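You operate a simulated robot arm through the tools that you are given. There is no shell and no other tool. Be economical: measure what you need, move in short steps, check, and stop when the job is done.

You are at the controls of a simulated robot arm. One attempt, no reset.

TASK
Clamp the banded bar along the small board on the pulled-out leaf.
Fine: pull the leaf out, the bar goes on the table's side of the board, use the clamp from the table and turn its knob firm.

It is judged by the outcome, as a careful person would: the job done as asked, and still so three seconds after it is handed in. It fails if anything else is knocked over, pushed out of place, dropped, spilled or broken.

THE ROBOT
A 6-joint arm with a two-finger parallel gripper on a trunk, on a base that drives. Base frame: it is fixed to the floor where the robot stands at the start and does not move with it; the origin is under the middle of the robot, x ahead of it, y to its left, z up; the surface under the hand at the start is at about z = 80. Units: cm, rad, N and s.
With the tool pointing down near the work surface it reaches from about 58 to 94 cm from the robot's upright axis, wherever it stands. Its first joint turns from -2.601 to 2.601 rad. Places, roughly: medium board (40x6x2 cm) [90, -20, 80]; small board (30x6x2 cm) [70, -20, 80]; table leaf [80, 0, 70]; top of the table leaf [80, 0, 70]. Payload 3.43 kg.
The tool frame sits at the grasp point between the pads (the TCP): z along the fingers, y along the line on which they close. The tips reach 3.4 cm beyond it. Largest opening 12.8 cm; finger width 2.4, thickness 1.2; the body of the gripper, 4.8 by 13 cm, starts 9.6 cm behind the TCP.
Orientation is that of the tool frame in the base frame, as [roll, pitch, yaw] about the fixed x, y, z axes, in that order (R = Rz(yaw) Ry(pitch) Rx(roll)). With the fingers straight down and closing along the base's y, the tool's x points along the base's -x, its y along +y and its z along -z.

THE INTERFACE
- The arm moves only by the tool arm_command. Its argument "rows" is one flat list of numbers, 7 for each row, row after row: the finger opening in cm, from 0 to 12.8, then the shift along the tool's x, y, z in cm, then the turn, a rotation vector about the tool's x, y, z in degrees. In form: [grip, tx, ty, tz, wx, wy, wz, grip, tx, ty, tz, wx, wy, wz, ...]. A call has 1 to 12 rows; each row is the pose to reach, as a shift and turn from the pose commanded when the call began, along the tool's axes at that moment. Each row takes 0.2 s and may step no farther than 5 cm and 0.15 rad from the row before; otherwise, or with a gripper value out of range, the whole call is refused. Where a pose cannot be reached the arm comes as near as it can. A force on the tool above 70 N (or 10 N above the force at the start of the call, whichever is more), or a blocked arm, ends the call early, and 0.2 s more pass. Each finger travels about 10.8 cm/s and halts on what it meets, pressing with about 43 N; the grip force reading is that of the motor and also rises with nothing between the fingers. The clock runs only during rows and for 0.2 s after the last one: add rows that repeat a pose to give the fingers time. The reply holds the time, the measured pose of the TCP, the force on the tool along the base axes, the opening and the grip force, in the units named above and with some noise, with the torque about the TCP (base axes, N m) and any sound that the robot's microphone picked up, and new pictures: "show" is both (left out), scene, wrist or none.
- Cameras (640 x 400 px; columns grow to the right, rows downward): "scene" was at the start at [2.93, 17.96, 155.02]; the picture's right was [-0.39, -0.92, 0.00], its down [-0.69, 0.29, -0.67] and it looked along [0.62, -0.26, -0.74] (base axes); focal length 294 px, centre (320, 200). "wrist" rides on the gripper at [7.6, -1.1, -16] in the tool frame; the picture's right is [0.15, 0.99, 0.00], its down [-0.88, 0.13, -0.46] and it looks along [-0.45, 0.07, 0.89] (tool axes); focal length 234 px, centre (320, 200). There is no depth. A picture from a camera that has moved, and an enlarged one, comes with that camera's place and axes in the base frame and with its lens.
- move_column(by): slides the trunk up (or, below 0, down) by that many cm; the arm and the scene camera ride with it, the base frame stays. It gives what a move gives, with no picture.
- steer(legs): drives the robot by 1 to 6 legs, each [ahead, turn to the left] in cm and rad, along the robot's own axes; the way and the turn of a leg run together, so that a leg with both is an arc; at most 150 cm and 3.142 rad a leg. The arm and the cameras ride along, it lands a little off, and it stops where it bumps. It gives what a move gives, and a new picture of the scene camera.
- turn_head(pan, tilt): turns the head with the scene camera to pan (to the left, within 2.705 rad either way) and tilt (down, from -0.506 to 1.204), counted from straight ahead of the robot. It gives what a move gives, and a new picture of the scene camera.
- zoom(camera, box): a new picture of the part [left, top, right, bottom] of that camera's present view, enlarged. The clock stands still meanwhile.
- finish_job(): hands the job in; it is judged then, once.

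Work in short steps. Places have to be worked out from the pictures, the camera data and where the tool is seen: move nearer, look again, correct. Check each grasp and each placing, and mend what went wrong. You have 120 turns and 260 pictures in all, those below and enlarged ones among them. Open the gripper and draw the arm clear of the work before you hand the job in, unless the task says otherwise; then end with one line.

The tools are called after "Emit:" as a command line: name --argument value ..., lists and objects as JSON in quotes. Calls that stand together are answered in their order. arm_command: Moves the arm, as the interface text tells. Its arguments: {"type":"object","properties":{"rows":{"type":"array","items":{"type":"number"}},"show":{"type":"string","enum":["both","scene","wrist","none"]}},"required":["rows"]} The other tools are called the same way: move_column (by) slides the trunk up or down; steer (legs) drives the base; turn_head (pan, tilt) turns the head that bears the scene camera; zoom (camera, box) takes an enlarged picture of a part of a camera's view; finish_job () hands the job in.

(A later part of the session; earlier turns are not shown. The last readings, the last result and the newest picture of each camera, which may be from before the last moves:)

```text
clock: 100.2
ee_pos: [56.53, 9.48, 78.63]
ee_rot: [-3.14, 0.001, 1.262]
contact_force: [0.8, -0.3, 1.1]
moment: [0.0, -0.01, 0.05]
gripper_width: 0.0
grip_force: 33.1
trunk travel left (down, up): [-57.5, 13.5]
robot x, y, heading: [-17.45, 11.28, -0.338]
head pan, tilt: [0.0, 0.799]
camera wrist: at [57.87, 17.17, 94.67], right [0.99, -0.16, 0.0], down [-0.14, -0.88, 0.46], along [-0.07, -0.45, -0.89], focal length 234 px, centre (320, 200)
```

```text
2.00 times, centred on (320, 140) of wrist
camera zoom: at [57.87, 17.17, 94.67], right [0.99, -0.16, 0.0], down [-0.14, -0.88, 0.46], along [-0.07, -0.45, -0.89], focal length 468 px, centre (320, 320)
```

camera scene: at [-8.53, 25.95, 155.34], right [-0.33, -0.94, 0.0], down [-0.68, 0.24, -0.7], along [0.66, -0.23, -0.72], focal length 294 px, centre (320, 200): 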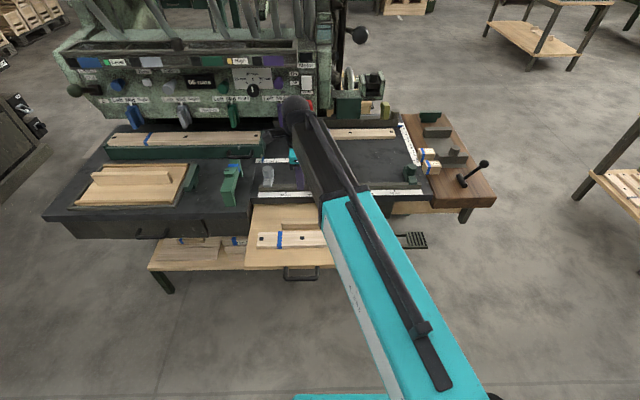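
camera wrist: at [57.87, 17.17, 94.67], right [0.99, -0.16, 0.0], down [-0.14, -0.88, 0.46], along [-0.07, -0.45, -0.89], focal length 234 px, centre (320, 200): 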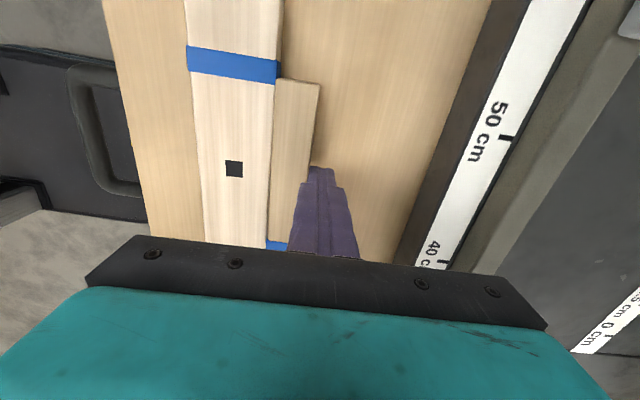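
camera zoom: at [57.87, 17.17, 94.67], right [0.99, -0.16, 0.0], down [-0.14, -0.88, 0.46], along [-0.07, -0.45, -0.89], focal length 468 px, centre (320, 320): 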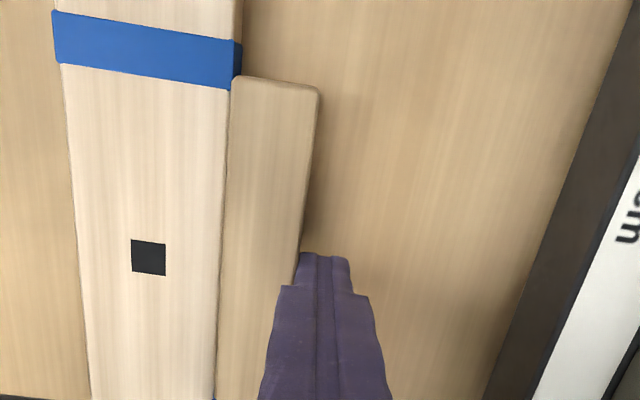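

Flush now. I'll back off, rise, drive ahead 10 cm and inspect the clamp closely.

Emit:
arm_command --rows '[0, 0, 0.6, 0, 0, 0, 0, 0, 0, 1, -4, 0, 0, 0, 0, 0, 1, -9, 0, 0, 0, 0, 0, 1, -14, 0, 0, 0, 0, 0, 1, -19, 0, 0, 0, 0, 0, 1, -19, 0, 0, 0]' --show "wrist"

Emit:
steer --legs '[[10, 0.035]]'

Emit:
arm_command --rows '[4, 1.5, 0, 0, 0, 0, -8.2, 6, 3, 0, 0, 0, 0, -16.4, 8, 4.5, 0, 0, 0, 0, -24.6, 8, 6, 0, 0, 0, 0, -32.8, 8, 8, 0, 0, 0, 0, -41, 8, 10, 0, 0, 0, 0, -49.2, 8, 12, 0, 0, 0, 0, -57.4, 8, 14, 0, 0, 0, 0, -65.6, 8, 16, 0, 0, 0, 0, -73.8, 8, 18, 0, 0, 0, 0, -82, 8, 20, 0, 0, 0, 0, -90, 8, 20, 0, 0, 0, 0, -90]'

Emit:
zoom --camera "wrist" --box '[160, 40, 480, 240]'

```text
clock: 101.5
ee_pos: [57.59, 9.12, 97.52]
ee_rot: [-3.141, 0.001, 1.262]
contact_force: [-0.4, 0.0, 1.0]
moment: [-0.02, -0.02, -0.03]
gripper_width: 0.01
grip_force: 33.0
trunk travel left (down, up): [-57.5, 13.5]
robot x, y, heading: [-17.17, 10.73, -0.337]
head pan, tilt: [0.0, 0.799]
camera wrist: at [58.83, 16.88, 113.5], right [0.99, -0.16, 0.0], down [-0.14, -0.88, 0.46], along [-0.07, -0.45, -0.89], focal length 234 px, centre (320, 200)
```

wrist: 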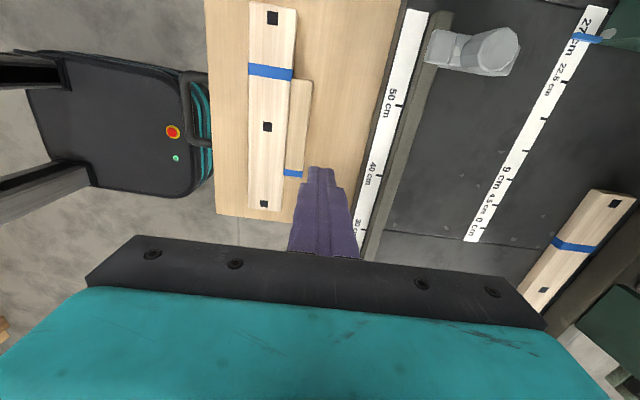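

```text
clock: 102.8
ee_pos: [67.09, 8.82, 97.35]
ee_rot: [-3.138, 0.0, 1.298]
contact_force: [0.6, -0.7, 0.2]
moment: [0.06, 0.05, -0.04]
gripper_width: 0.0
grip_force: 32.8
trunk travel left (down, up): [-57.5, 13.5]
robot x, y, heading: [-7.94, 7.74, -0.296]
head pan, tilt: [0.0, 0.799]
camera scene: at [0.51, 22.96, 155.34], right [-0.3, -0.95, 0.0], down [-0.68, 0.22, -0.7], along [0.66, -0.21, -0.72], focal length 294 px, centre (320, 200)
```

scene: 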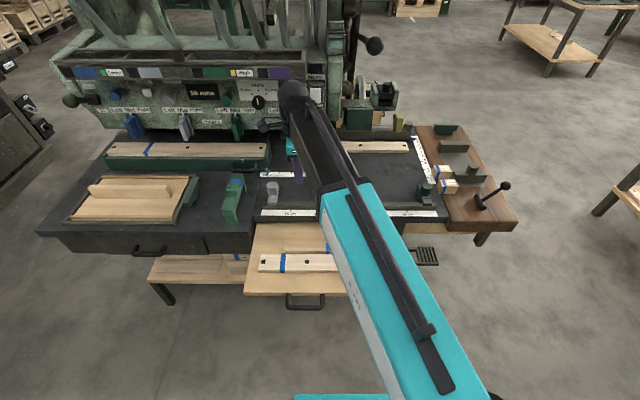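

```text
clock: 105.4
ee_pos: [72.42, 28.24, 97.48]
ee_rot: [-3.141, 0.0, 2.874]
contact_force: [-0.4, 0.2, 0.2]
moment: [0.01, 0.01, 0.01]
gripper_width: 7.99
grip_force: 0.0
trunk travel left (down, up): [-57.5, 13.5]
robot x, y, heading: [-7.81, 7.74, -0.304]
head pan, tilt: [0.0, 0.799]
camera scene: at [0.38, 23.03, 155.34], right [-0.3, -0.95, 0.0], down [-0.68, 0.22, -0.7], along [0.67, -0.21, -0.72], focal length 294 px, centre (320, 200)
camera wrist: at [64.84, 29.26, 113.51], right [0.12, 0.99, 0.0], down [0.88, -0.11, 0.46], along [0.45, -0.06, -0.89], focal length 234 px, centre (320, 200)
```

scene: 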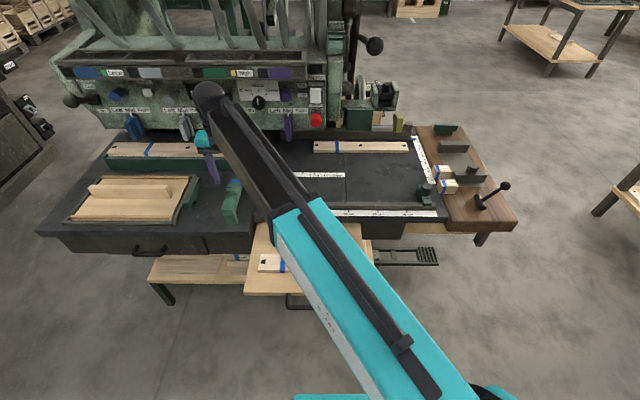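
wrist: 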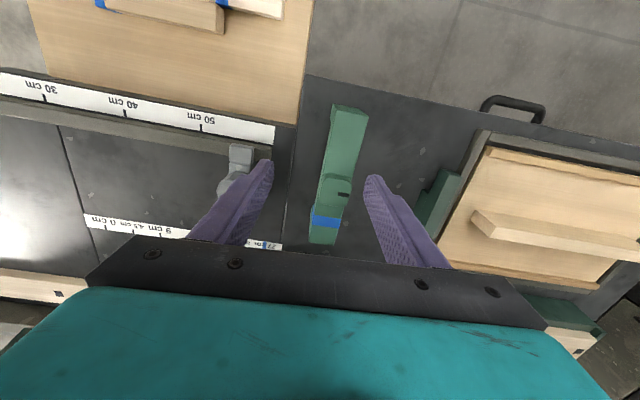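

```text
2.00 times, centred on (320, 140) of wrist
camera zoom: at [64.84, 29.26, 113.51], right [0.12, 0.99, 0.0], down [0.88, -0.11, 0.46], along [0.45, -0.06, -0.89], focal length 468 px, centre (320, 320)
```

zoom: 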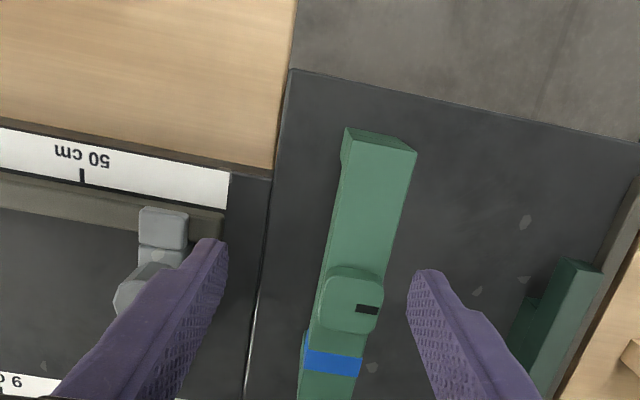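

Clamp: a bridge body along the depth direction with a vertical knob on top toward the far end. I'll look at its side view.

Emit:
zoom --camera "scene" --box '[190, 165, 270, 235]'

Emit:
arm_command --rows '[8, 4, 4, -2, 0, 0, 0, 8, 8, 8, -4, 0, 0, 0, 8, 12, 8, -6, 0, 0, 0, 8, 12, 8, -6, 0, 0, 0]' --show "wrist"

Emit:
zoom --camera "wrist" --box '[200, 100, 440, 250]'

Emit:
zoom --camera "scene" --box '[190, 165, 270, 235]'

```text
5.71 times, centred on (230, 200) of scene
camera zoom: at [0.38, 23.03, 155.34], right [-0.3, -0.95, 0.0], down [-0.68, 0.22, -0.7], along [0.67, -0.21, -0.72], focal length 1681 px, centre (834, 200)
```

zoom: 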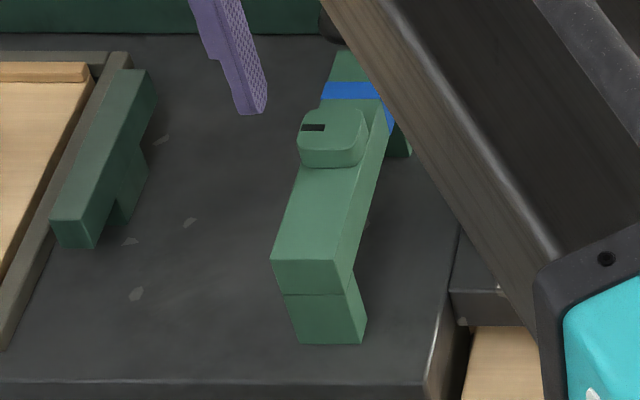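

```text
refused: row 1 steps farther than a row can; nothing moved
```

```text
2.67 times, centred on (320, 175) of wrist
camera zoom: at [64.84, 29.26, 113.51], right [0.12, 0.99, 0.0], down [0.88, -0.11, 0.46], along [0.45, -0.06, -0.89], focal length 624 px, centre (320, 267)
```

zoom: 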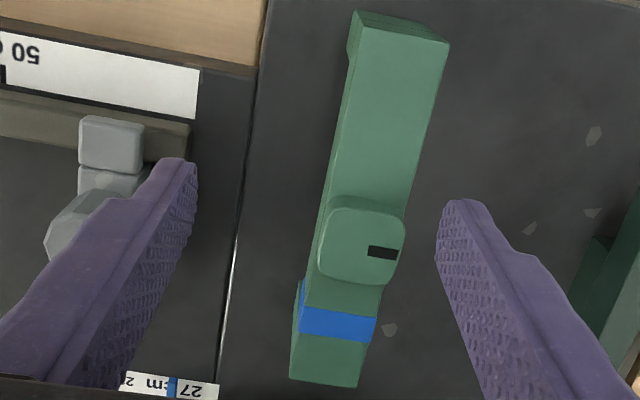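

```text
5.71 times, centred on (230, 200) of scene
camera zoom: at [0.38, 23.03, 155.34], right [-0.3, -0.95, 0.0], down [-0.68, 0.22, -0.7], along [0.67, -0.21, -0.72], focal length 1681 px, centre (834, 200)
```

zoom: 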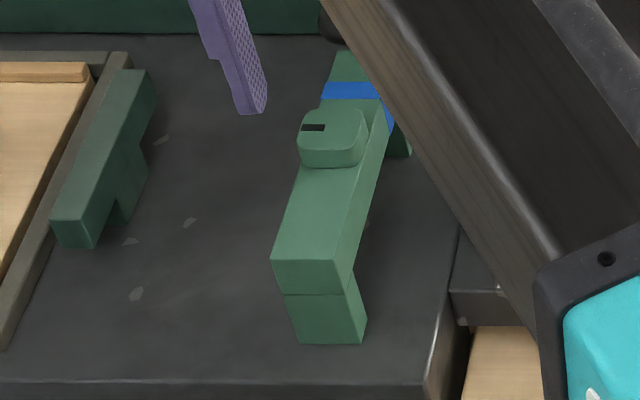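

The clamp is about 17 cm long, 3.4 cm wide, its top near z = 87. I'll grip its body just in front of the knob; first lowering part-way.

Emit:
arm_command --rows '[6.5, 0.4, 1.1, 2, 0, 0, 0.7, 6.5, 0.8, 2.2, 4, 0, 0, 1.3, 6.5, 0.8, 2.2, 5.5, 0, 0, 1.3, 6.5, 0.8, 2.2, 5.5, 0, 0, 1.3]' --show "wrist"

Emit:
zoom --camera "wrist" --box '[200, 60, 440, 210]'

Emit:
zoom --camera "scene" --box '[190, 145, 290, 215]'

```text
clock: 106.4
ee_pos: [72.12, 30.57, 92.03]
ee_rot: [-3.141, 0.001, 2.846]
contact_force: [-0.1, -0.5, -0.6]
moment: [0.02, 0.0, -0.01]
gripper_width: 6.48
grip_force: 0.0
trunk travel left (down, up): [-57.5, 13.5]
robot x, y, heading: [-8.07, 8.09, -0.306]
head pan, tilt: [0.0, 0.799]
camera wrist: at [64.61, 31.84, 107.99], right [0.15, 0.99, 0.0], down [0.88, -0.13, 0.46], along [0.45, -0.07, -0.89], focal length 234 px, centre (320, 200)
```

wrist: 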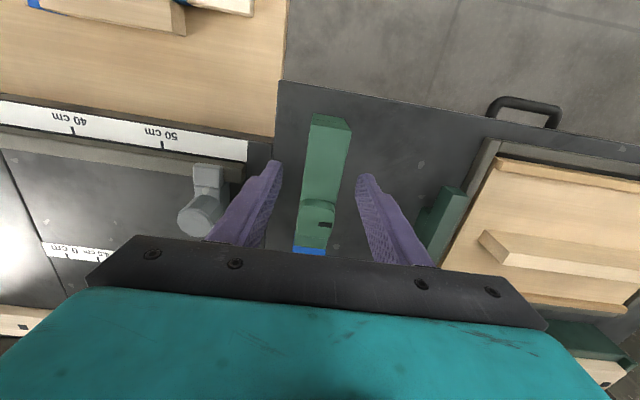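

```text
2.67 times, centred on (320, 135) of wrist
camera zoom: at [64.61, 31.84, 107.99], right [0.15, 0.99, 0.0], down [0.88, -0.13, 0.46], along [0.45, -0.07, -0.89], focal length 624 px, centre (320, 373)
```

zoom: 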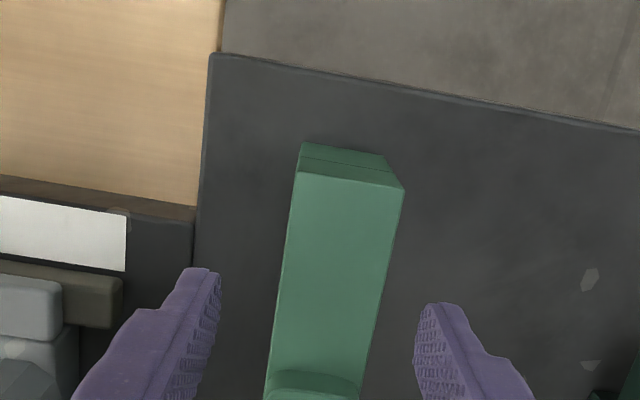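

```text
5.71 times, centred on (240, 180) of scene
camera zoom: at [0.38, 23.01, 155.34], right [-0.3, -0.95, 0.0], down [-0.68, 0.22, -0.7], along [0.67, -0.21, -0.72], focal length 1681 px, centre (777, 314)
```

zoom: 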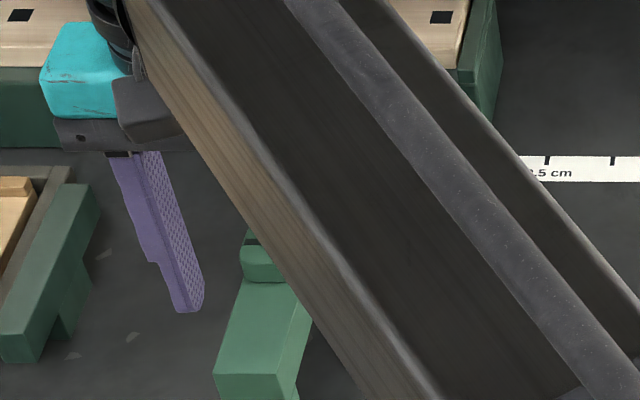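

Aligned; slight shift, descend to z ≈ 87.2 and close.

Emit:
arm_command --rows '[6.5, -0.3, 0.4, 2, 0, 0, 0, 6.5, -0.3, 0.4, 4, 0, 0, 0, 6.5, -0.3, 0.4, 5, 0, 0, 0, 4, -0.3, 0.4, 5, 0, 0, 0, 1.5, -0.3, 0.4, 5, 0, 0, 0, 1.5, -0.3, 0.4, 5, 0, 0, 0]' --show "wrist"

Emit:
zoom --camera "wrist" --box '[200, 60, 440, 210]'

```text
clock: 107.8
ee_pos: [72.49, 30.82, 86.96]
ee_rot: [3.14, 0.0, 2.846]
contact_force: [-0.5, -0.6, -0.8]
moment: [-0.08, -0.09, -0.08]
gripper_width: 3.56
grip_force: 43.3
trunk travel left (down, up): [-57.5, 13.5]
robot x, y, heading: [-7.83, 7.6, -0.305]
head pan, tilt: [0.0, 0.799]
camera wrist: at [65.07, 32.06, 103.0], right [0.15, 0.99, 0.0], down [0.88, -0.13, 0.46], along [0.45, -0.07, -0.89], focal length 234 px, centre (320, 200)
```

wrist: 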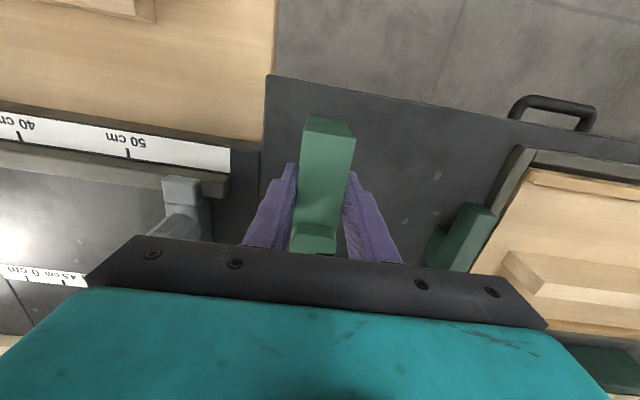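

```text
2.67 times, centred on (320, 135) of wrist
camera zoom: at [65.07, 32.06, 103.0], right [0.15, 0.99, 0.0], down [0.88, -0.13, 0.46], along [0.45, -0.07, -0.89], focal length 624 px, centre (320, 373)
```

zoom: 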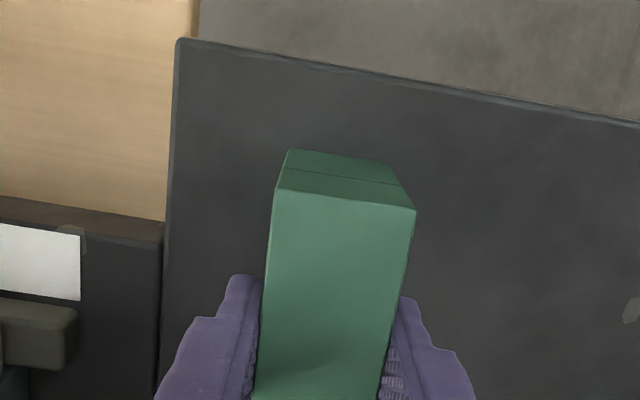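

Gripped at 3.56 cm. I'll lift a small amount first and watch force and tilt.

Emit:
arm_command --rows '[1.5, 0, 0, -1, 0, 0, 0, 1.5, 0, 0, -2.5, 0, 0, 0, 1.5, 0, 0, -4, 0, 0, 0, 1.5, 0, 0, -4, 0, 0, 0]' --show "both"

Emit:
zoom --camera "wrist" --box '[200, 60, 440, 210]'

Emit:
zoom --camera "scene" --box '[180, 135, 300, 225]'

```text
clock: 108.8
ee_pos: [72.72, 30.8, 90.97]
ee_rot: [-3.141, 0.0, 2.846]
contact_force: [0.6, 0.0, -5.8]
moment: [0.09, 0.19, 0.04]
gripper_width: 3.53
grip_force: 43.4
trunk travel left (down, up): [-57.5, 13.5]
robot x, y, heading: [-7.92, 7.88, -0.309]
head pan, tilt: [0.0, 0.799]
camera scene: at [0.43, 23.03, 155.34], right [-0.3, -0.95, 0.0], down [-0.68, 0.22, -0.7], along [0.66, -0.21, -0.72], focal length 294 px, centre (320, 200)
camera wrist: at [65.17, 32.05, 106.94], right [0.15, 0.99, 0.0], down [0.88, -0.13, 0.45], along [0.45, -0.07, -0.89], focal length 234 px, centre (320, 200)
```

scene: 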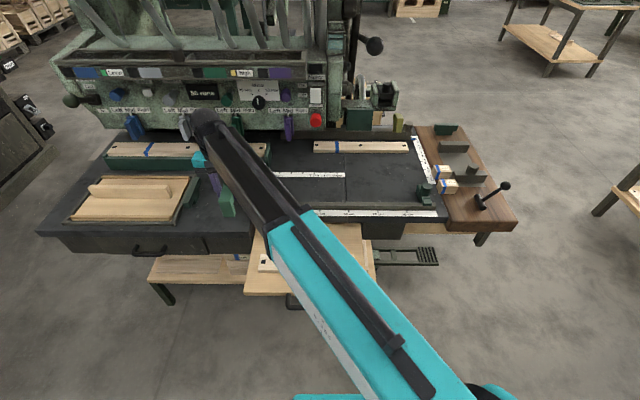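
wrist: 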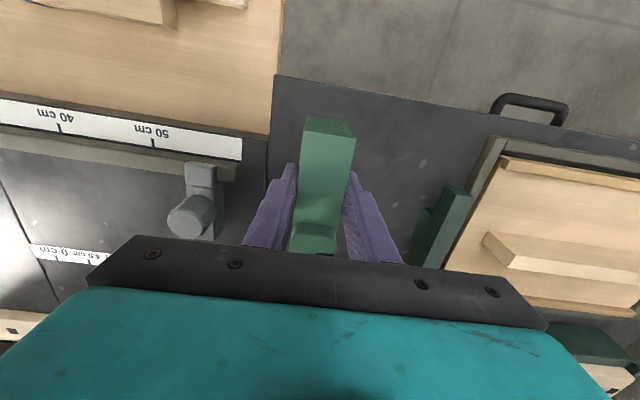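

```text
2.67 times, centred on (320, 135) of wrist
camera zoom: at [65.17, 32.05, 106.94], right [0.15, 0.99, 0.0], down [0.88, -0.13, 0.45], along [0.45, -0.07, -0.89], focal length 624 px, centre (320, 373)
```

zoom: 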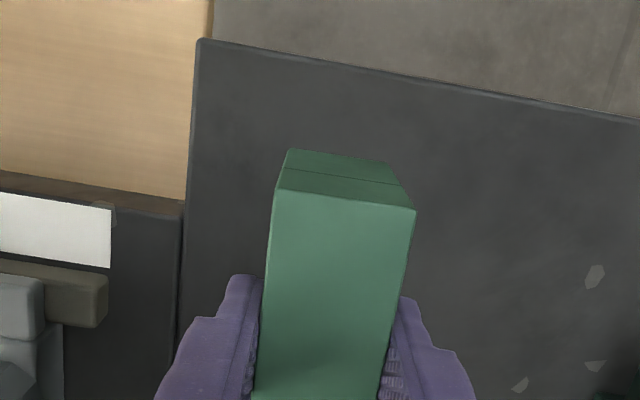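

```text
4.44 times, centred on (240, 180) of scene
camera zoom: at [0.43, 23.03, 155.34], right [-0.3, -0.95, 0.0], down [-0.68, 0.22, -0.7], along [0.66, -0.21, -0.72], focal length 1308 px, centre (676, 289)
```

zoom: 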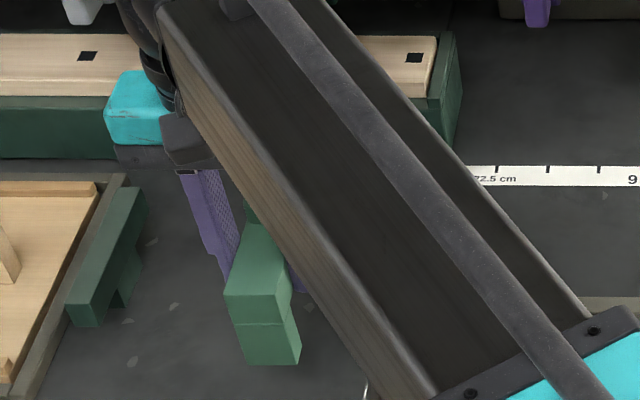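

Lifted level, weight about 6 N. I'll raise it, drive back 10 cm, then turn it to see the jaws in profile.

Emit:
arm_command --rows '[1.5, 0, 0, -3, 0, 0, 0, 1.5, 0, 0, -6, 0, 0, 0, 1.5, 0, 0, -9, 0, 0, 0, 1.5, 0, 0, -9, 0, 0, 0]' --show "none"

Emit:
steer --legs '[[-10, 0]]'

Emit:
arm_command --rows '[1.5, 0, 0, 0, 0, 0, 8, 1.5, 0, 0, 0, 0, 0, 16, 1.5, 0, 0, 0, 0, 0, 24, 1.5, 0, 0, 0, 0, 0, 32, 1.5, 0, 0, 0, 0, 0, 40, 1.5, 0, 0, 0, 0, 0, 48, 1.5, 0, 0, 0, 0, 0, 56, 1.5, 0, 0, 0, 0, 0, 64, 1.5, 0, 0, 0, 0, 0, 72, 1.5, 0, 0, 0, 0, 0, 72]'

Emit:
zoom --camera "scene" --box '[150, 100, 350, 225]'

```text
clock: 109.8
ee_pos: [72.59, 30.91, 99.92]
ee_rot: [-3.141, -0.002, 2.848]
contact_force: [0.2, -0.5, -4.8]
moment: [0.11, 0.2, 0.0]
gripper_width: 3.55
grip_force: 43.5
trunk travel left (down, up): [-57.5, 13.5]
robot x, y, heading: [-7.37, 7.7, -0.305]
head pan, tilt: [0.0, 0.799]
```

```text
clock: 111.0
ee_pos: [62.84, 34.0, 99.92]
ee_rot: [-3.141, -0.001, 2.847]
contact_force: [-0.5, -0.7, -4.0]
moment: [0.08, 0.19, 0.02]
gripper_width: 3.51
grip_force: 44.1
trunk travel left (down, up): [-57.5, 13.5]
robot x, y, heading: [-17.83, 10.77, -0.31]
head pan, tilt: [0.0, 0.799]
camera scene: at [-9.3, 26.08, 155.34], right [-0.3, -0.95, 0.0], down [-0.68, 0.21, -0.7], along [0.67, -0.21, -0.72], focal length 294 px, centre (320, 200)
```

scene: 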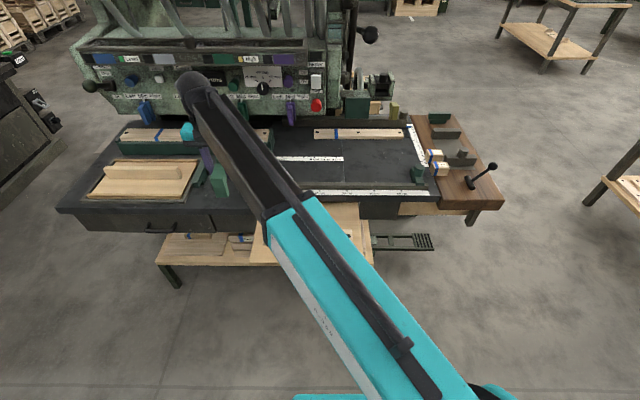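

```text
clock: 113.2
ee_pos: [62.9, 33.87, 99.9]
ee_rot: [-3.14, 0.0, 1.591]
contact_force: [-0.1, 0.7, -4.1]
moment: [0.21, 0.0, 0.04]
gripper_width: 3.56
grip_force: 43.1
trunk travel left (down, up): [-57.5, 13.5]
robot x, y, heading: [-17.67, 10.85, -0.303]
head pan, tilt: [0.0, 0.799]
camera scene: at [-9.23, 26.07, 155.34], right [-0.3, -0.95, 0.0], down [-0.68, 0.21, -0.7], along [0.66, -0.21, -0.72], focal length 294 px, centre (320, 200)
camera wrist: at [61.78, 41.58, 115.95], right [0.99, 0.16, 0.0], down [0.15, -0.88, 0.46], along [0.07, -0.45, -0.89], focal length 234 px, centre (320, 200)
```

scene: 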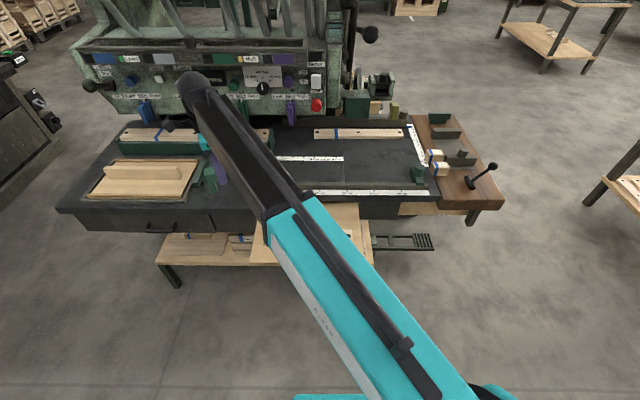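
wrist: 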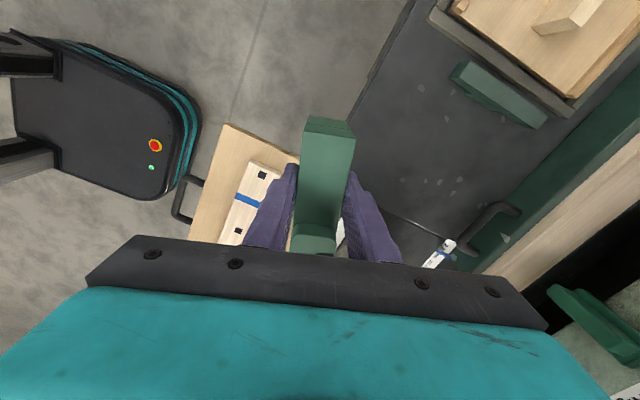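

```text
3.20 times, centred on (250, 162) of scene
camera zoom: at [-9.23, 26.07, 155.34], right [-0.3, -0.95, 0.0], down [-0.68, 0.21, -0.7], along [0.66, -0.21, -0.72], focal length 942 px, centre (544, 320)
```

zoom: 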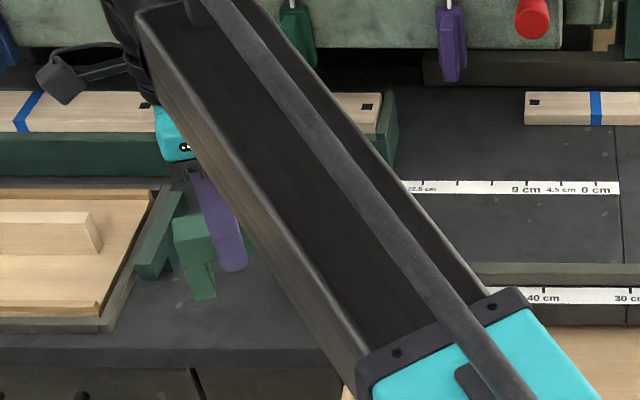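

The arm hides the far end. I'll turn it the other way so its far end points left.

Emit:
arm_command --rows '[1.5, 0, 0, 0, 0, 0, -8, 1.5, 0, 0, 0, 0, 0, -16, 1.5, 0, 0, 0, 0, 0, -24, 1.5, 0, 0, 0, 0, 0, -32, 1.5, 0, 0, 0, 0, 0, -40, 1.5, 0, 0, 0, 0, 0, -48, 1.5, 0, 0, 0, 0, 0, -56, 1.5, 0, 0, 0, 0, 0, -64, 1.5, 0, 0, 0, 0, 0, -72, 1.5, 0, 0, 0, 0, 0, -80, 1.5, 0, 0, 0, 0, 0, -88, 1.5, 0, 0, 0, 0, 0, -88]' --show "none"

Emit:
arm_command --rows '[1.5, 0, 0, 0, 0, 0, -8, 1.5, 0, 0, 0, 0, 0, -16, 1.5, 0, 0, 0, 0, 0, -24, 1.5, 0, 0, 0, 0, 0, -32, 1.5, 0, 0, 0, 0, 0, -40, 1.5, 0, 0, 0, 0, 0, -48, 1.5, 0, 0, 0, 0, 0, -56, 1.5, 0, 0, 0, 0, 0, -56]'

Emit:
zoom --camera "scene" --box '[130, 110, 290, 210]'

```text
clock: 115.8
ee_pos: [62.83, 33.79, 99.88]
ee_rot: [-3.14, -0.002, 3.129]
contact_force: [-0.4, 0.1, -4.7]
moment: [-0.01, 0.26, -0.04]
gripper_width: 3.56
grip_force: 43.0
trunk travel left (down, up): [-57.5, 13.5]
robot x, y, heading: [-17.32, 10.4, -0.301]
head pan, tilt: [0.0, 0.799]
```

```text
clock: 117.6
ee_pos: [62.95, 33.97, 99.95]
ee_rot: [3.139, 0.0, -2.177]
contact_force: [-0.6, 0.4, -3.5]
moment: [-0.19, 0.13, 0.02]
gripper_width: 3.57
grip_force: 42.9
trunk travel left (down, up): [-57.5, 13.5]
robot x, y, heading: [-18.01, 10.94, -0.306]
head pan, tilt: [0.0, 0.799]
camera scene: at [-9.23, 26.07, 155.34], right [-0.3, -0.95, 0.0], down [-0.68, 0.21, -0.7], along [0.66, -0.21, -0.72], focal length 294 px, centre (320, 200)
camera wrist: at [59.66, 27.19, 116.04], right [-0.9, 0.44, 0.0], down [0.4, 0.8, 0.46], along [0.2, 0.41, -0.89], focal length 234 px, centre (320, 200)
```

scene: 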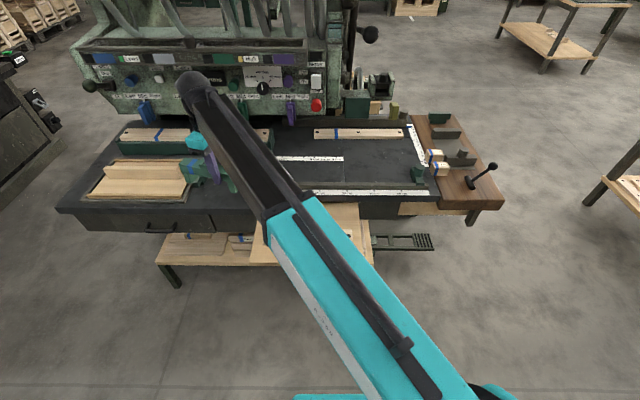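
wrist: 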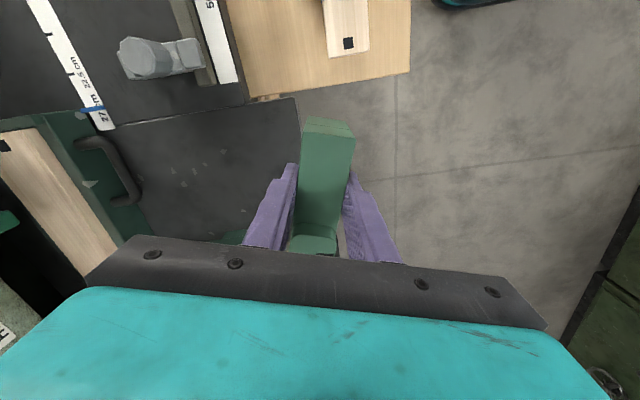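

```text
4.00 times, centred on (210, 160) of scene
camera zoom: at [-9.23, 26.07, 155.34], right [-0.3, -0.95, 0.0], down [-0.68, 0.21, -0.7], along [0.66, -0.21, -0.72], focal length 1177 px, centre (760, 360)
```

zoom: 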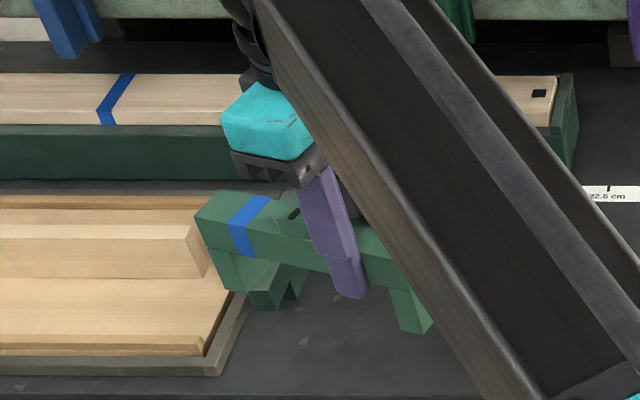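

The profile shows an inner jaw gap of about 13 cm, with the clamp's middle roughly 4 cm beyond my grip point. I'll back up 4 cm and carry it over the board and bar.

Emit:
steer --legs '[[-4, 0]]'

Emit:
arm_command --rows '[1.5, 2.6, -0.35, 0, 0, 0, 7.3, 1.5, 5.1, -0.7, 0, 0, 0, 14.5, 1.5, 7.7, -1, 0, 0, 0, 21.7, 1.5, 10.2, -1.4, 0, 0, 0, 28.9, 1.5, 12.8, -1.7, 0, 0, 0, 36.1, 1.5, 15.3, -2.1, 0.5, 0, 0, 43.3, 1.5, 17.9, -2.4, 1, 0, 0, 50.5, 1.5, 20.4, -2.7, 2, 0, 0, 57.7, 1.5, 23, -3.1, 3, 0, 0, 65, 1.5, 25.5, -3.4, 4, 0, 0, 72.2, 1.5, 25.5, -3.4, 5, 0, 0, 72.2]'

Emit:
zoom --camera "wrist" --box '[160, 0, 480, 200]'

Emit:
zoom --camera "scene" --box '[210, 140, 370, 240]'

```text
clock: 118.5
ee_pos: [58.93, 35.12, 99.95]
ee_rot: [-3.141, 0.001, -2.178]
contact_force: [0.2, 0.8, -3.5]
moment: [-0.19, 0.16, 0.05]
gripper_width: 3.53
grip_force: 43.8
trunk travel left (down, up): [-57.5, 13.5]
robot x, y, heading: [-21.54, 11.91, -0.306]
head pan, tilt: [0.0, 0.799]
camera scene: at [-13.18, 27.31, 155.34], right [-0.3, -0.95, 0.0], down [-0.68, 0.21, -0.7], along [0.67, -0.21, -0.72], focal length 294 px, centre (320, 200)
```

scene: 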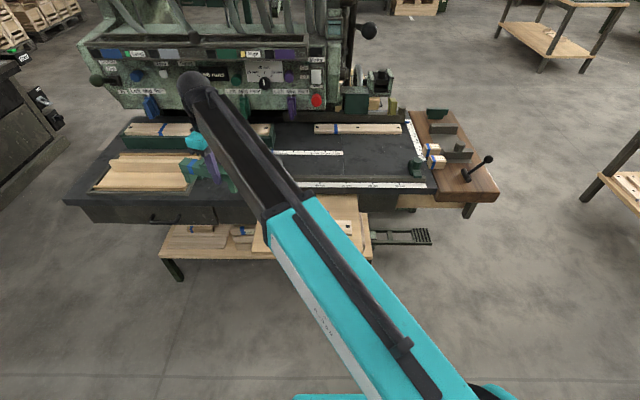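

```text
clock: 120.9
ee_pos: [47.26, 12.36, 95.19]
ee_rot: [-3.14, 0.0, 2.842]
contact_force: [-0.6, 0.0, -4.1]
moment: [0.07, 0.22, -0.01]
gripper_width: 3.54
grip_force: 43.0
trunk travel left (down, up): [-57.5, 13.5]
robot x, y, heading: [-21.61, 12.16, -0.303]
head pan, tilt: [0.0, 0.799]
camera scene: at [-13.11, 27.26, 155.34], right [-0.3, -0.95, 0.0], down [-0.68, 0.21, -0.7], along [0.66, -0.21, -0.72], focal length 294 px, centre (320, 200)
camera wrist: at [39.77, 13.6, 111.15], right [0.15, 0.99, 0.0], down [0.88, -0.13, 0.46], along [0.45, -0.07, -0.89], focal length 234 px, centre (320, 200)
```

scene: 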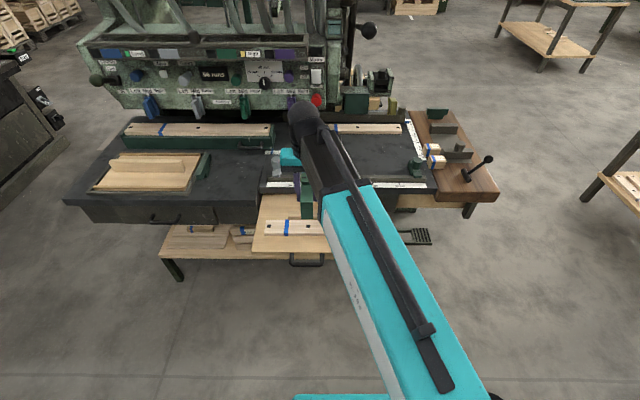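
wrist: 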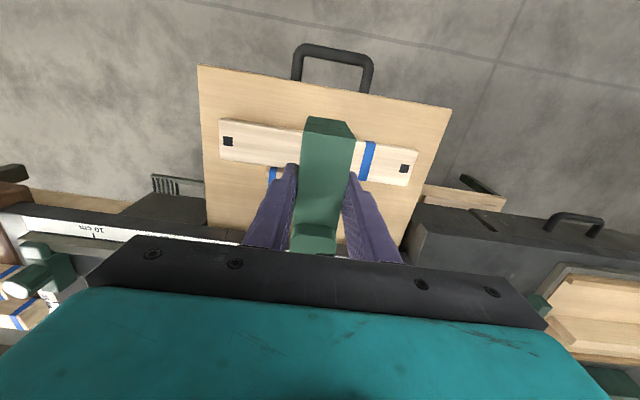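

```text
2.00 times, centred on (320, 100) of wrist
camera zoom: at [39.77, 13.6, 111.15], right [0.15, 0.99, 0.0], down [0.88, -0.13, 0.46], along [0.45, -0.07, -0.89], focal length 468 px, centre (320, 400)
```

zoom: 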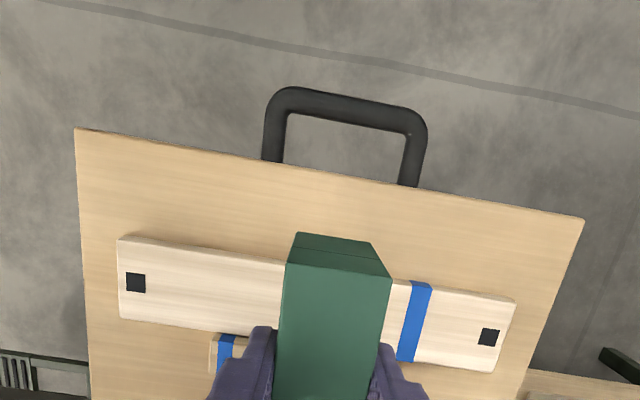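

```text
4.00 times, centred on (290, 190) of scene
camera zoom: at [-13.11, 27.26, 155.34], right [-0.3, -0.95, 0.0], down [-0.68, 0.21, -0.7], along [0.66, -0.21, -0.72], focal length 1177 px, centre (440, 240)
```

zoom: 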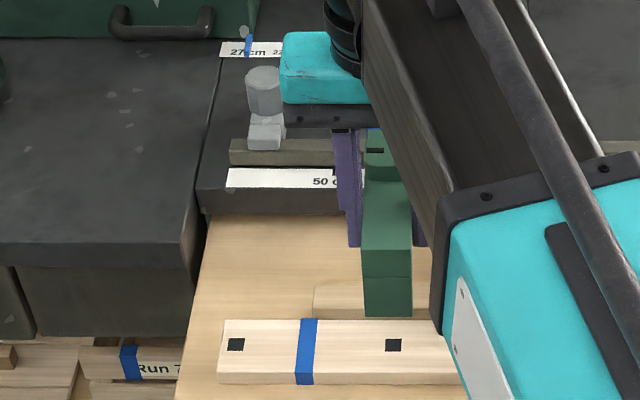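

The clamp sits squarely over the board. Lowering to just above the workpiece to check the jaws straddle it.

Emit:
arm_command --rows '[1.5, 0, 0, 4, 0, 0, 0, 1.5, 0, 0, 7, 0, 0, 0, 1.5, 0, 0, 9.5, 0, 0, 0, 1.5, 0, 0, 9.5, 0, 0, 0]' --show "wrist"

Emit:
zoom --camera "wrist" --box '[200, 40, 440, 190]'

Emit:
zoom --camera "scene" --box '[230, 160, 350, 240]'

```text
clock: 121.9
ee_pos: [47.26, 12.22, 85.47]
ee_rot: [3.141, -0.002, 2.845]
contact_force: [0.3, -0.8, -5.0]
moment: [0.09, 0.21, 0.02]
gripper_width: 3.55
grip_force: 42.8
trunk travel left (down, up): [-57.5, 13.5]
robot x, y, heading: [-21.46, 12.39, -0.305]
head pan, tilt: [0.0, 0.799]
camera wrist: at [39.86, 13.51, 101.59], right [0.15, 0.99, 0.0], down [0.88, -0.13, 0.45], along [0.45, -0.07, -0.89], focal length 234 px, centre (320, 200)
```

wrist: 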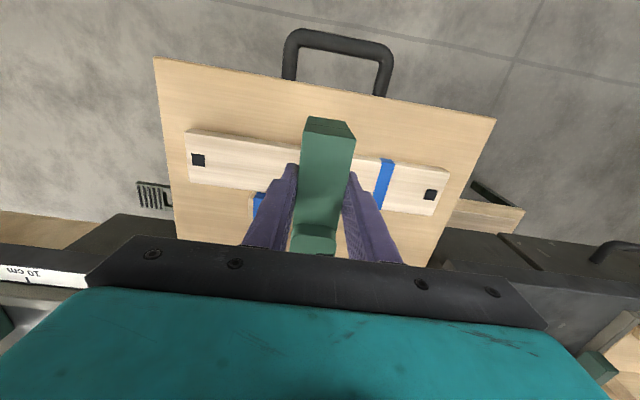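

```text
2.67 times, centred on (320, 115) of wrist
camera zoom: at [39.86, 13.51, 101.59], right [0.15, 0.99, 0.0], down [0.88, -0.13, 0.45], along [0.45, -0.07, -0.89], focal length 624 px, centre (320, 427)
```

zoom: 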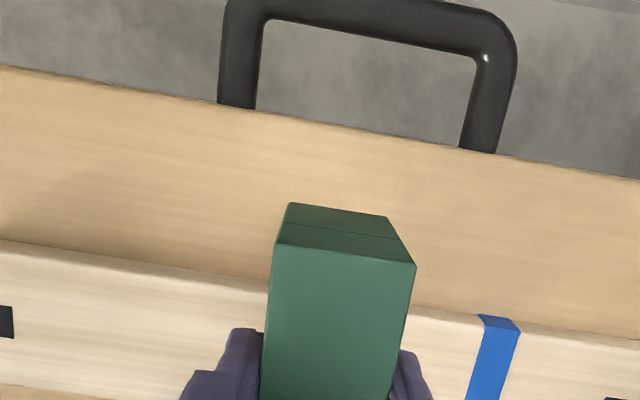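

```text
5.00 times, centred on (290, 200) of scene
camera zoom: at [-13.11, 27.28, 155.34], right [-0.3, -0.95, 0.0], down [-0.68, 0.21, -0.7], along [0.66, -0.21, -0.72], focal length 1471 px, centre (470, 200)
```

zoom: 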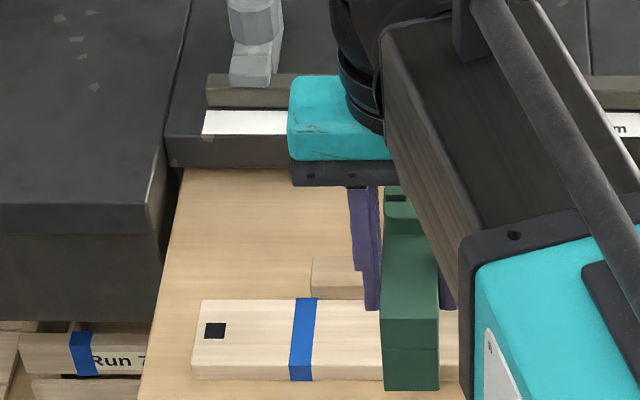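

Near leg lands about 2 cm in front of the board's edge. Lowering to contact.

Emit:
arm_command --rows '[1.5, 0, 0, 1.5, 0, 0, 0, 1.5, 0, 0, 2.7, 0, 0, 0, 1.5, 0, 0, 3.5, 0, 0, 0, 1.5, 0, 0, 3.5, 0, 0, 0]' --show "none"

Emit:
arm_command --rows '[1.5, 0, 0, 0.3, 0, 0, 0, 1.5, 0, 0, 0.6, 0, 0, 0, 1.5, 0, 0, 0.9, 0, 0, 0, 1.5, 0, 0, 0.9, 0, 0, 0]' --show "none"

Emit:
zoom --camera "scene" --box '[230, 160, 350, 240]'

```text
clock: 122.9
ee_pos: [47.24, 12.23, 82.11]
ee_rot: [-3.139, -0.002, 2.845]
contact_force: [-0.9, 0.2, -4.4]
moment: [0.06, 0.22, -0.01]
gripper_width: 3.56
grip_force: 42.6
trunk travel left (down, up): [-57.5, 13.5]
robot x, y, heading: [-21.15, 12.1, -0.305]
head pan, tilt: [0.0, 0.799]
```

```text
clock: 123.9
ee_pos: [47.22, 12.34, 81.33]
ee_rot: [3.137, 0.001, 2.845]
contact_force: [4.6, -2.6, 24.6]
moment: [0.08, 0.73, 0.03]
gripper_width: 3.59
grip_force: 42.8
trunk travel left (down, up): [-57.5, 13.5]
robot x, y, heading: [-21.33, 12.1, -0.301]
head pan, tilt: [0.0, 0.799]
```

```text
5.00 times, centred on (290, 200) of scene
camera zoom: at [-13.34, 27.25, 155.4], right [-0.3, -0.95, 0.0], down [-0.68, 0.22, -0.7], along [0.67, -0.21, -0.72], focal length 1471 px, centre (470, 200)
```

zoom: 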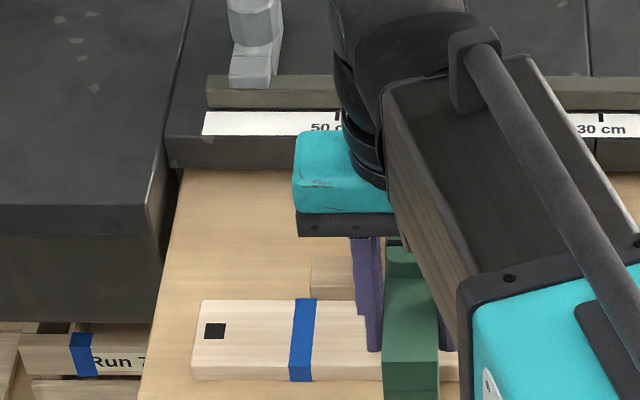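

The clamp's feet rest on the leaf at the predicted height. Releasing and rising to look.

Emit:
arm_command --rows '[3.6, 0, 0, -0.3, 0, 0, 0, 5.5, 0, 0, -0.3, 0, 0, 0, 6, 0, 0, -0.3, 0, 0, 0, 6, 0, 0, -4, 0, 0, 0, 6, 0, 0, -8, 0, 0, 0, 6, 0, 0, -12, 0, 0, 0, 6, 0, 0, -12, 0, 0, 0]' --show "both"

Emit:
zoom --camera "wrist" --box '[160, 60, 480, 260]'

Emit:
zoom --camera "scene" --box '[230, 170, 350, 250]'

```text
clock: 125.5
ee_pos: [47.1, 12.41, 93.2]
ee_rot: [3.141, -0.001, 2.844]
contact_force: [0.6, -1.0, 0.1]
moment: [-0.02, -0.02, -0.01]
gripper_width: 6.0
grip_force: 0.0
trunk travel left (down, up): [-57.5, 13.5]
robot x, y, heading: [-21.54, 12.13, -0.301]
head pan, tilt: [0.0, 0.799]
camera scene: at [-13.17, 27.28, 155.34], right [-0.3, -0.95, 0.0], down [-0.68, 0.21, -0.7], along [0.67, -0.21, -0.72], focal length 294 px, centre (320, 200)
camera wrist: at [39.7, 13.66, 109.24], right [0.15, 0.99, 0.0], down [0.88, -0.13, 0.45], along [0.45, -0.07, -0.89], focal length 234 px, centre (320, 200)
```

scene: 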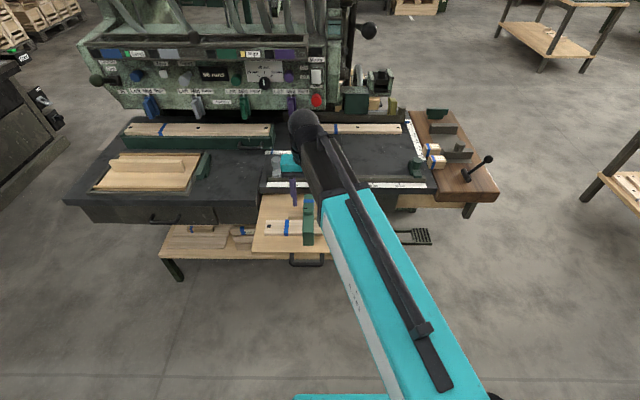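
wrist: 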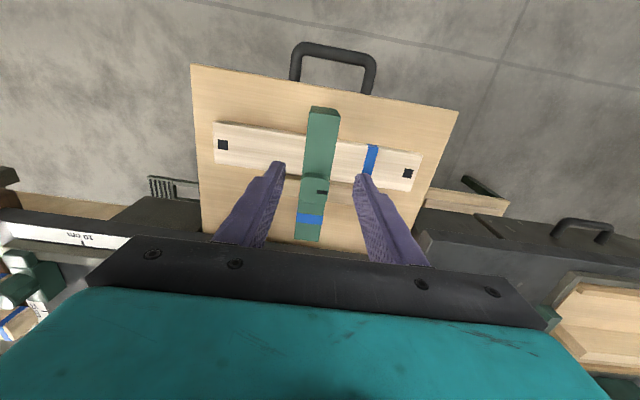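

```text
2.00 times, centred on (320, 160) of wrist
camera zoom: at [39.7, 13.66, 109.24], right [0.15, 0.99, 0.0], down [0.88, -0.13, 0.45], along [0.45, -0.07, -0.89], focal length 468 px, centre (320, 280)
```

zoom: 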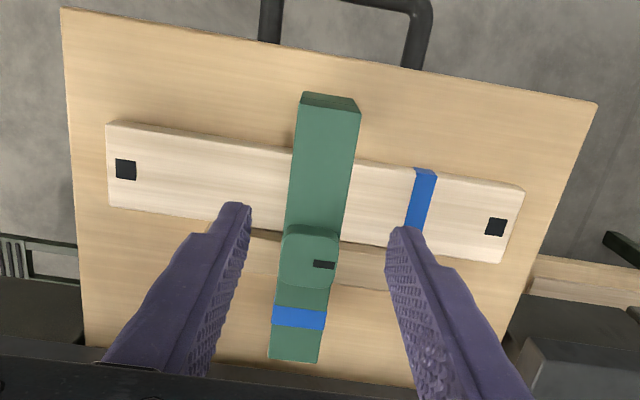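

```text
5.00 times, centred on (290, 210) of scene
camera zoom: at [-13.17, 27.28, 155.34], right [-0.3, -0.95, 0.0], down [-0.68, 0.21, -0.7], along [0.67, -0.21, -0.72], focal length 1471 px, centre (470, 150)
```

zoom: 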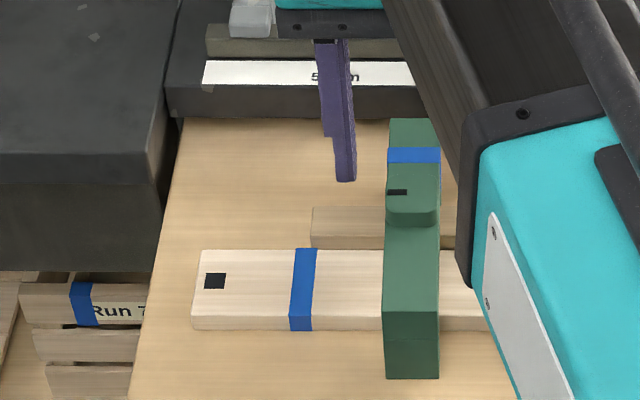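

Placement is right: jaws straddle board and bar, knob over the middle. I'll move over the knob (~(51.0, 11.2)), pre-rotating the hand counter-clockwise so I can turn it clockwise.

Emit:
arm_command --rows '[6, -1, 0, 0, 0, 0, -8, 6, -2, 0, 0, 0, 0, -16, 6, -3, 0, 0, 0, 0, -24, 6, -4.1, 0, 0, 0, 0, -32, 6, -4.1, 0, 0, 0, 0, -40, 6, -4.1, 0, 0, 0, 0, -48, 6, -4.1, 0, 0, 0, 0, -56, 6, -4.1, 0, 0, 0, 0, -64, 6, -4.1, 0, 0, 0, 0, -72, 6, -4.1, 0, 0, 0, 0, -80, 6, -4.1, 0, 0, 0, 0, -88, 6, -4.1, 0, 0, 0, 0, -88]'

Emit:
zoom --camera "wrist" --box '[160, 60, 480, 260]'

```text
clock: 128.1
ee_pos: [51.1, 11.14, 93.05]
ee_rot: [-3.141, 0.0, -1.901]
contact_force: [0.3, -0.1, -0.5]
moment: [0.0, 0.01, 0.02]
gripper_width: 6.01
grip_force: 0.0
trunk travel left (down, up): [-57.5, 13.5]
robot x, y, heading: [-21.45, 11.7, -0.303]
head pan, tilt: [0.0, 0.799]
camera scene: at [-13.16, 27.28, 155.34], right [-0.3, -0.95, 0.0], down [-0.68, 0.21, -0.7], along [0.67, -0.21, -0.72], focal length 294 px, centre (320, 200)
camera wrist: at [49.87, 3.71, 109.15], right [-0.98, 0.18, 0.0], down [0.16, 0.88, 0.46], along [0.08, 0.45, -0.89], focal length 234 px, centre (320, 200)
```

scene: 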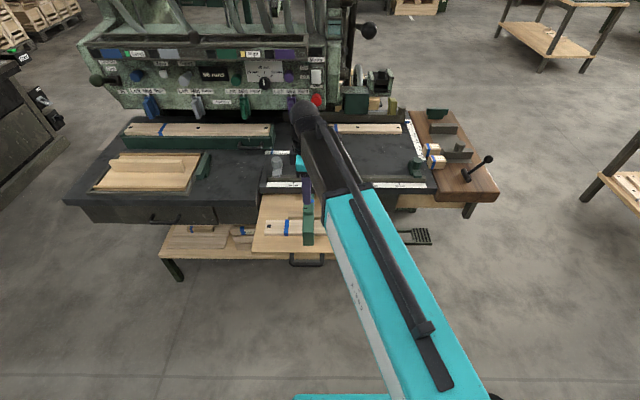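
wrist: 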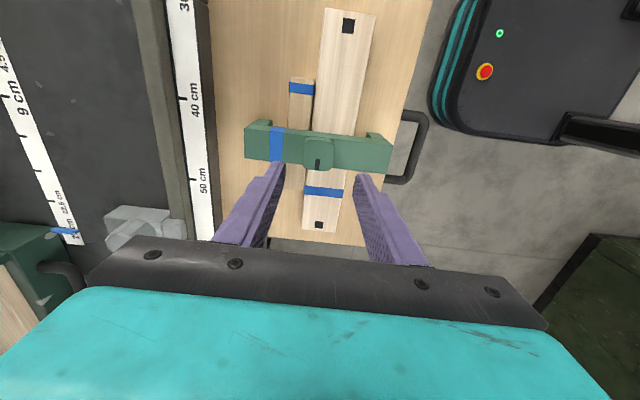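

```text
2.00 times, centred on (320, 160) of wrist
camera zoom: at [49.87, 3.71, 109.15], right [-0.98, 0.18, 0.0], down [0.16, 0.88, 0.46], along [0.08, 0.45, -0.89], focal length 468 px, centre (320, 280)
```

zoom: 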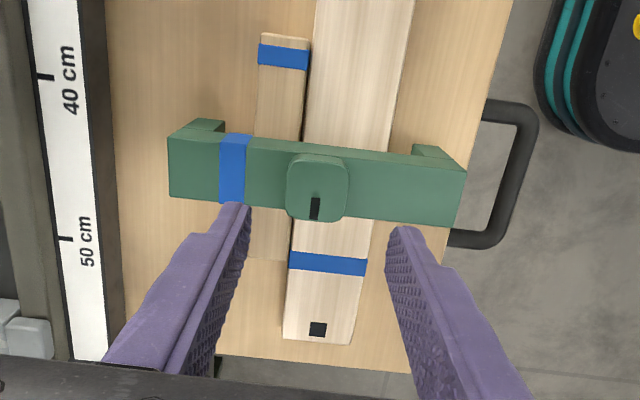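

Clear view: both jaws stand about 2 cm off the workpiece, knob centred under the hand. I'll descend onto the knob and grip it.

Emit:
arm_command --rows '[5, 0, -0.1, 3, 0, 0, 0, 5, 0, -0.1, 6, 0, 0, 0, 5, 0, -0.1, 7.8, 0, 0, 0, 5, 0, -0.1, 7.8, 0, 0, 0, 3, 0, -0.1, 7.8, 0, 0, 0, 1.5, 0, -0.1, 7.8, 0, 0, 0, 1.5, 0, -0.1, 7.8, 0, 0, 0]' --show "wrist"

Emit:
zoom --camera "wrist" --box '[200, 60, 440, 210]'

```text
clock: 129.7
ee_pos: [51.36, 11.1, 85.37]
ee_rot: [-3.141, 0.0, -1.901]
contact_force: [-0.2, 0.8, -0.6]
moment: [0.01, -0.1, 0.02]
gripper_width: 3.44
grip_force: 43.2
trunk travel left (down, up): [-57.5, 13.5]
robot x, y, heading: [-21.39, 12.12, -0.301]
head pan, tilt: [0.0, 0.799]
camera wrist: at [50.09, 3.67, 101.45], right [-0.98, 0.18, 0.0], down [0.16, 0.87, 0.46], along [0.08, 0.45, -0.89], focal length 234 px, centre (320, 200)
```

wrist: 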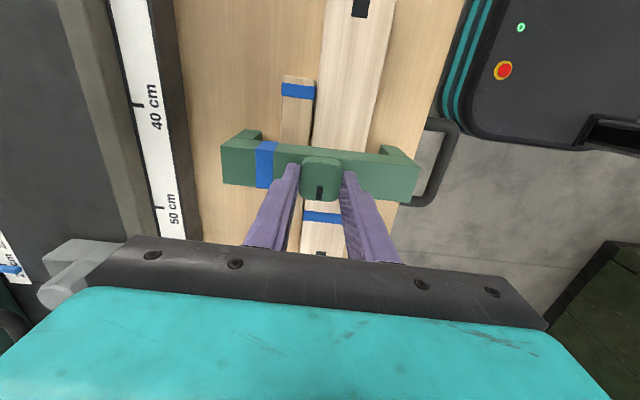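

```text
2.67 times, centred on (320, 135) of wrist
camera zoom: at [50.09, 3.67, 101.45], right [-0.98, 0.18, 0.0], down [0.16, 0.87, 0.46], along [0.08, 0.45, -0.89], focal length 624 px, centre (320, 373)
```

zoom: 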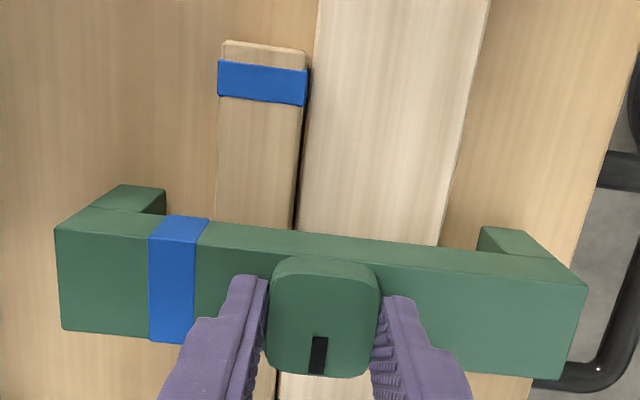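

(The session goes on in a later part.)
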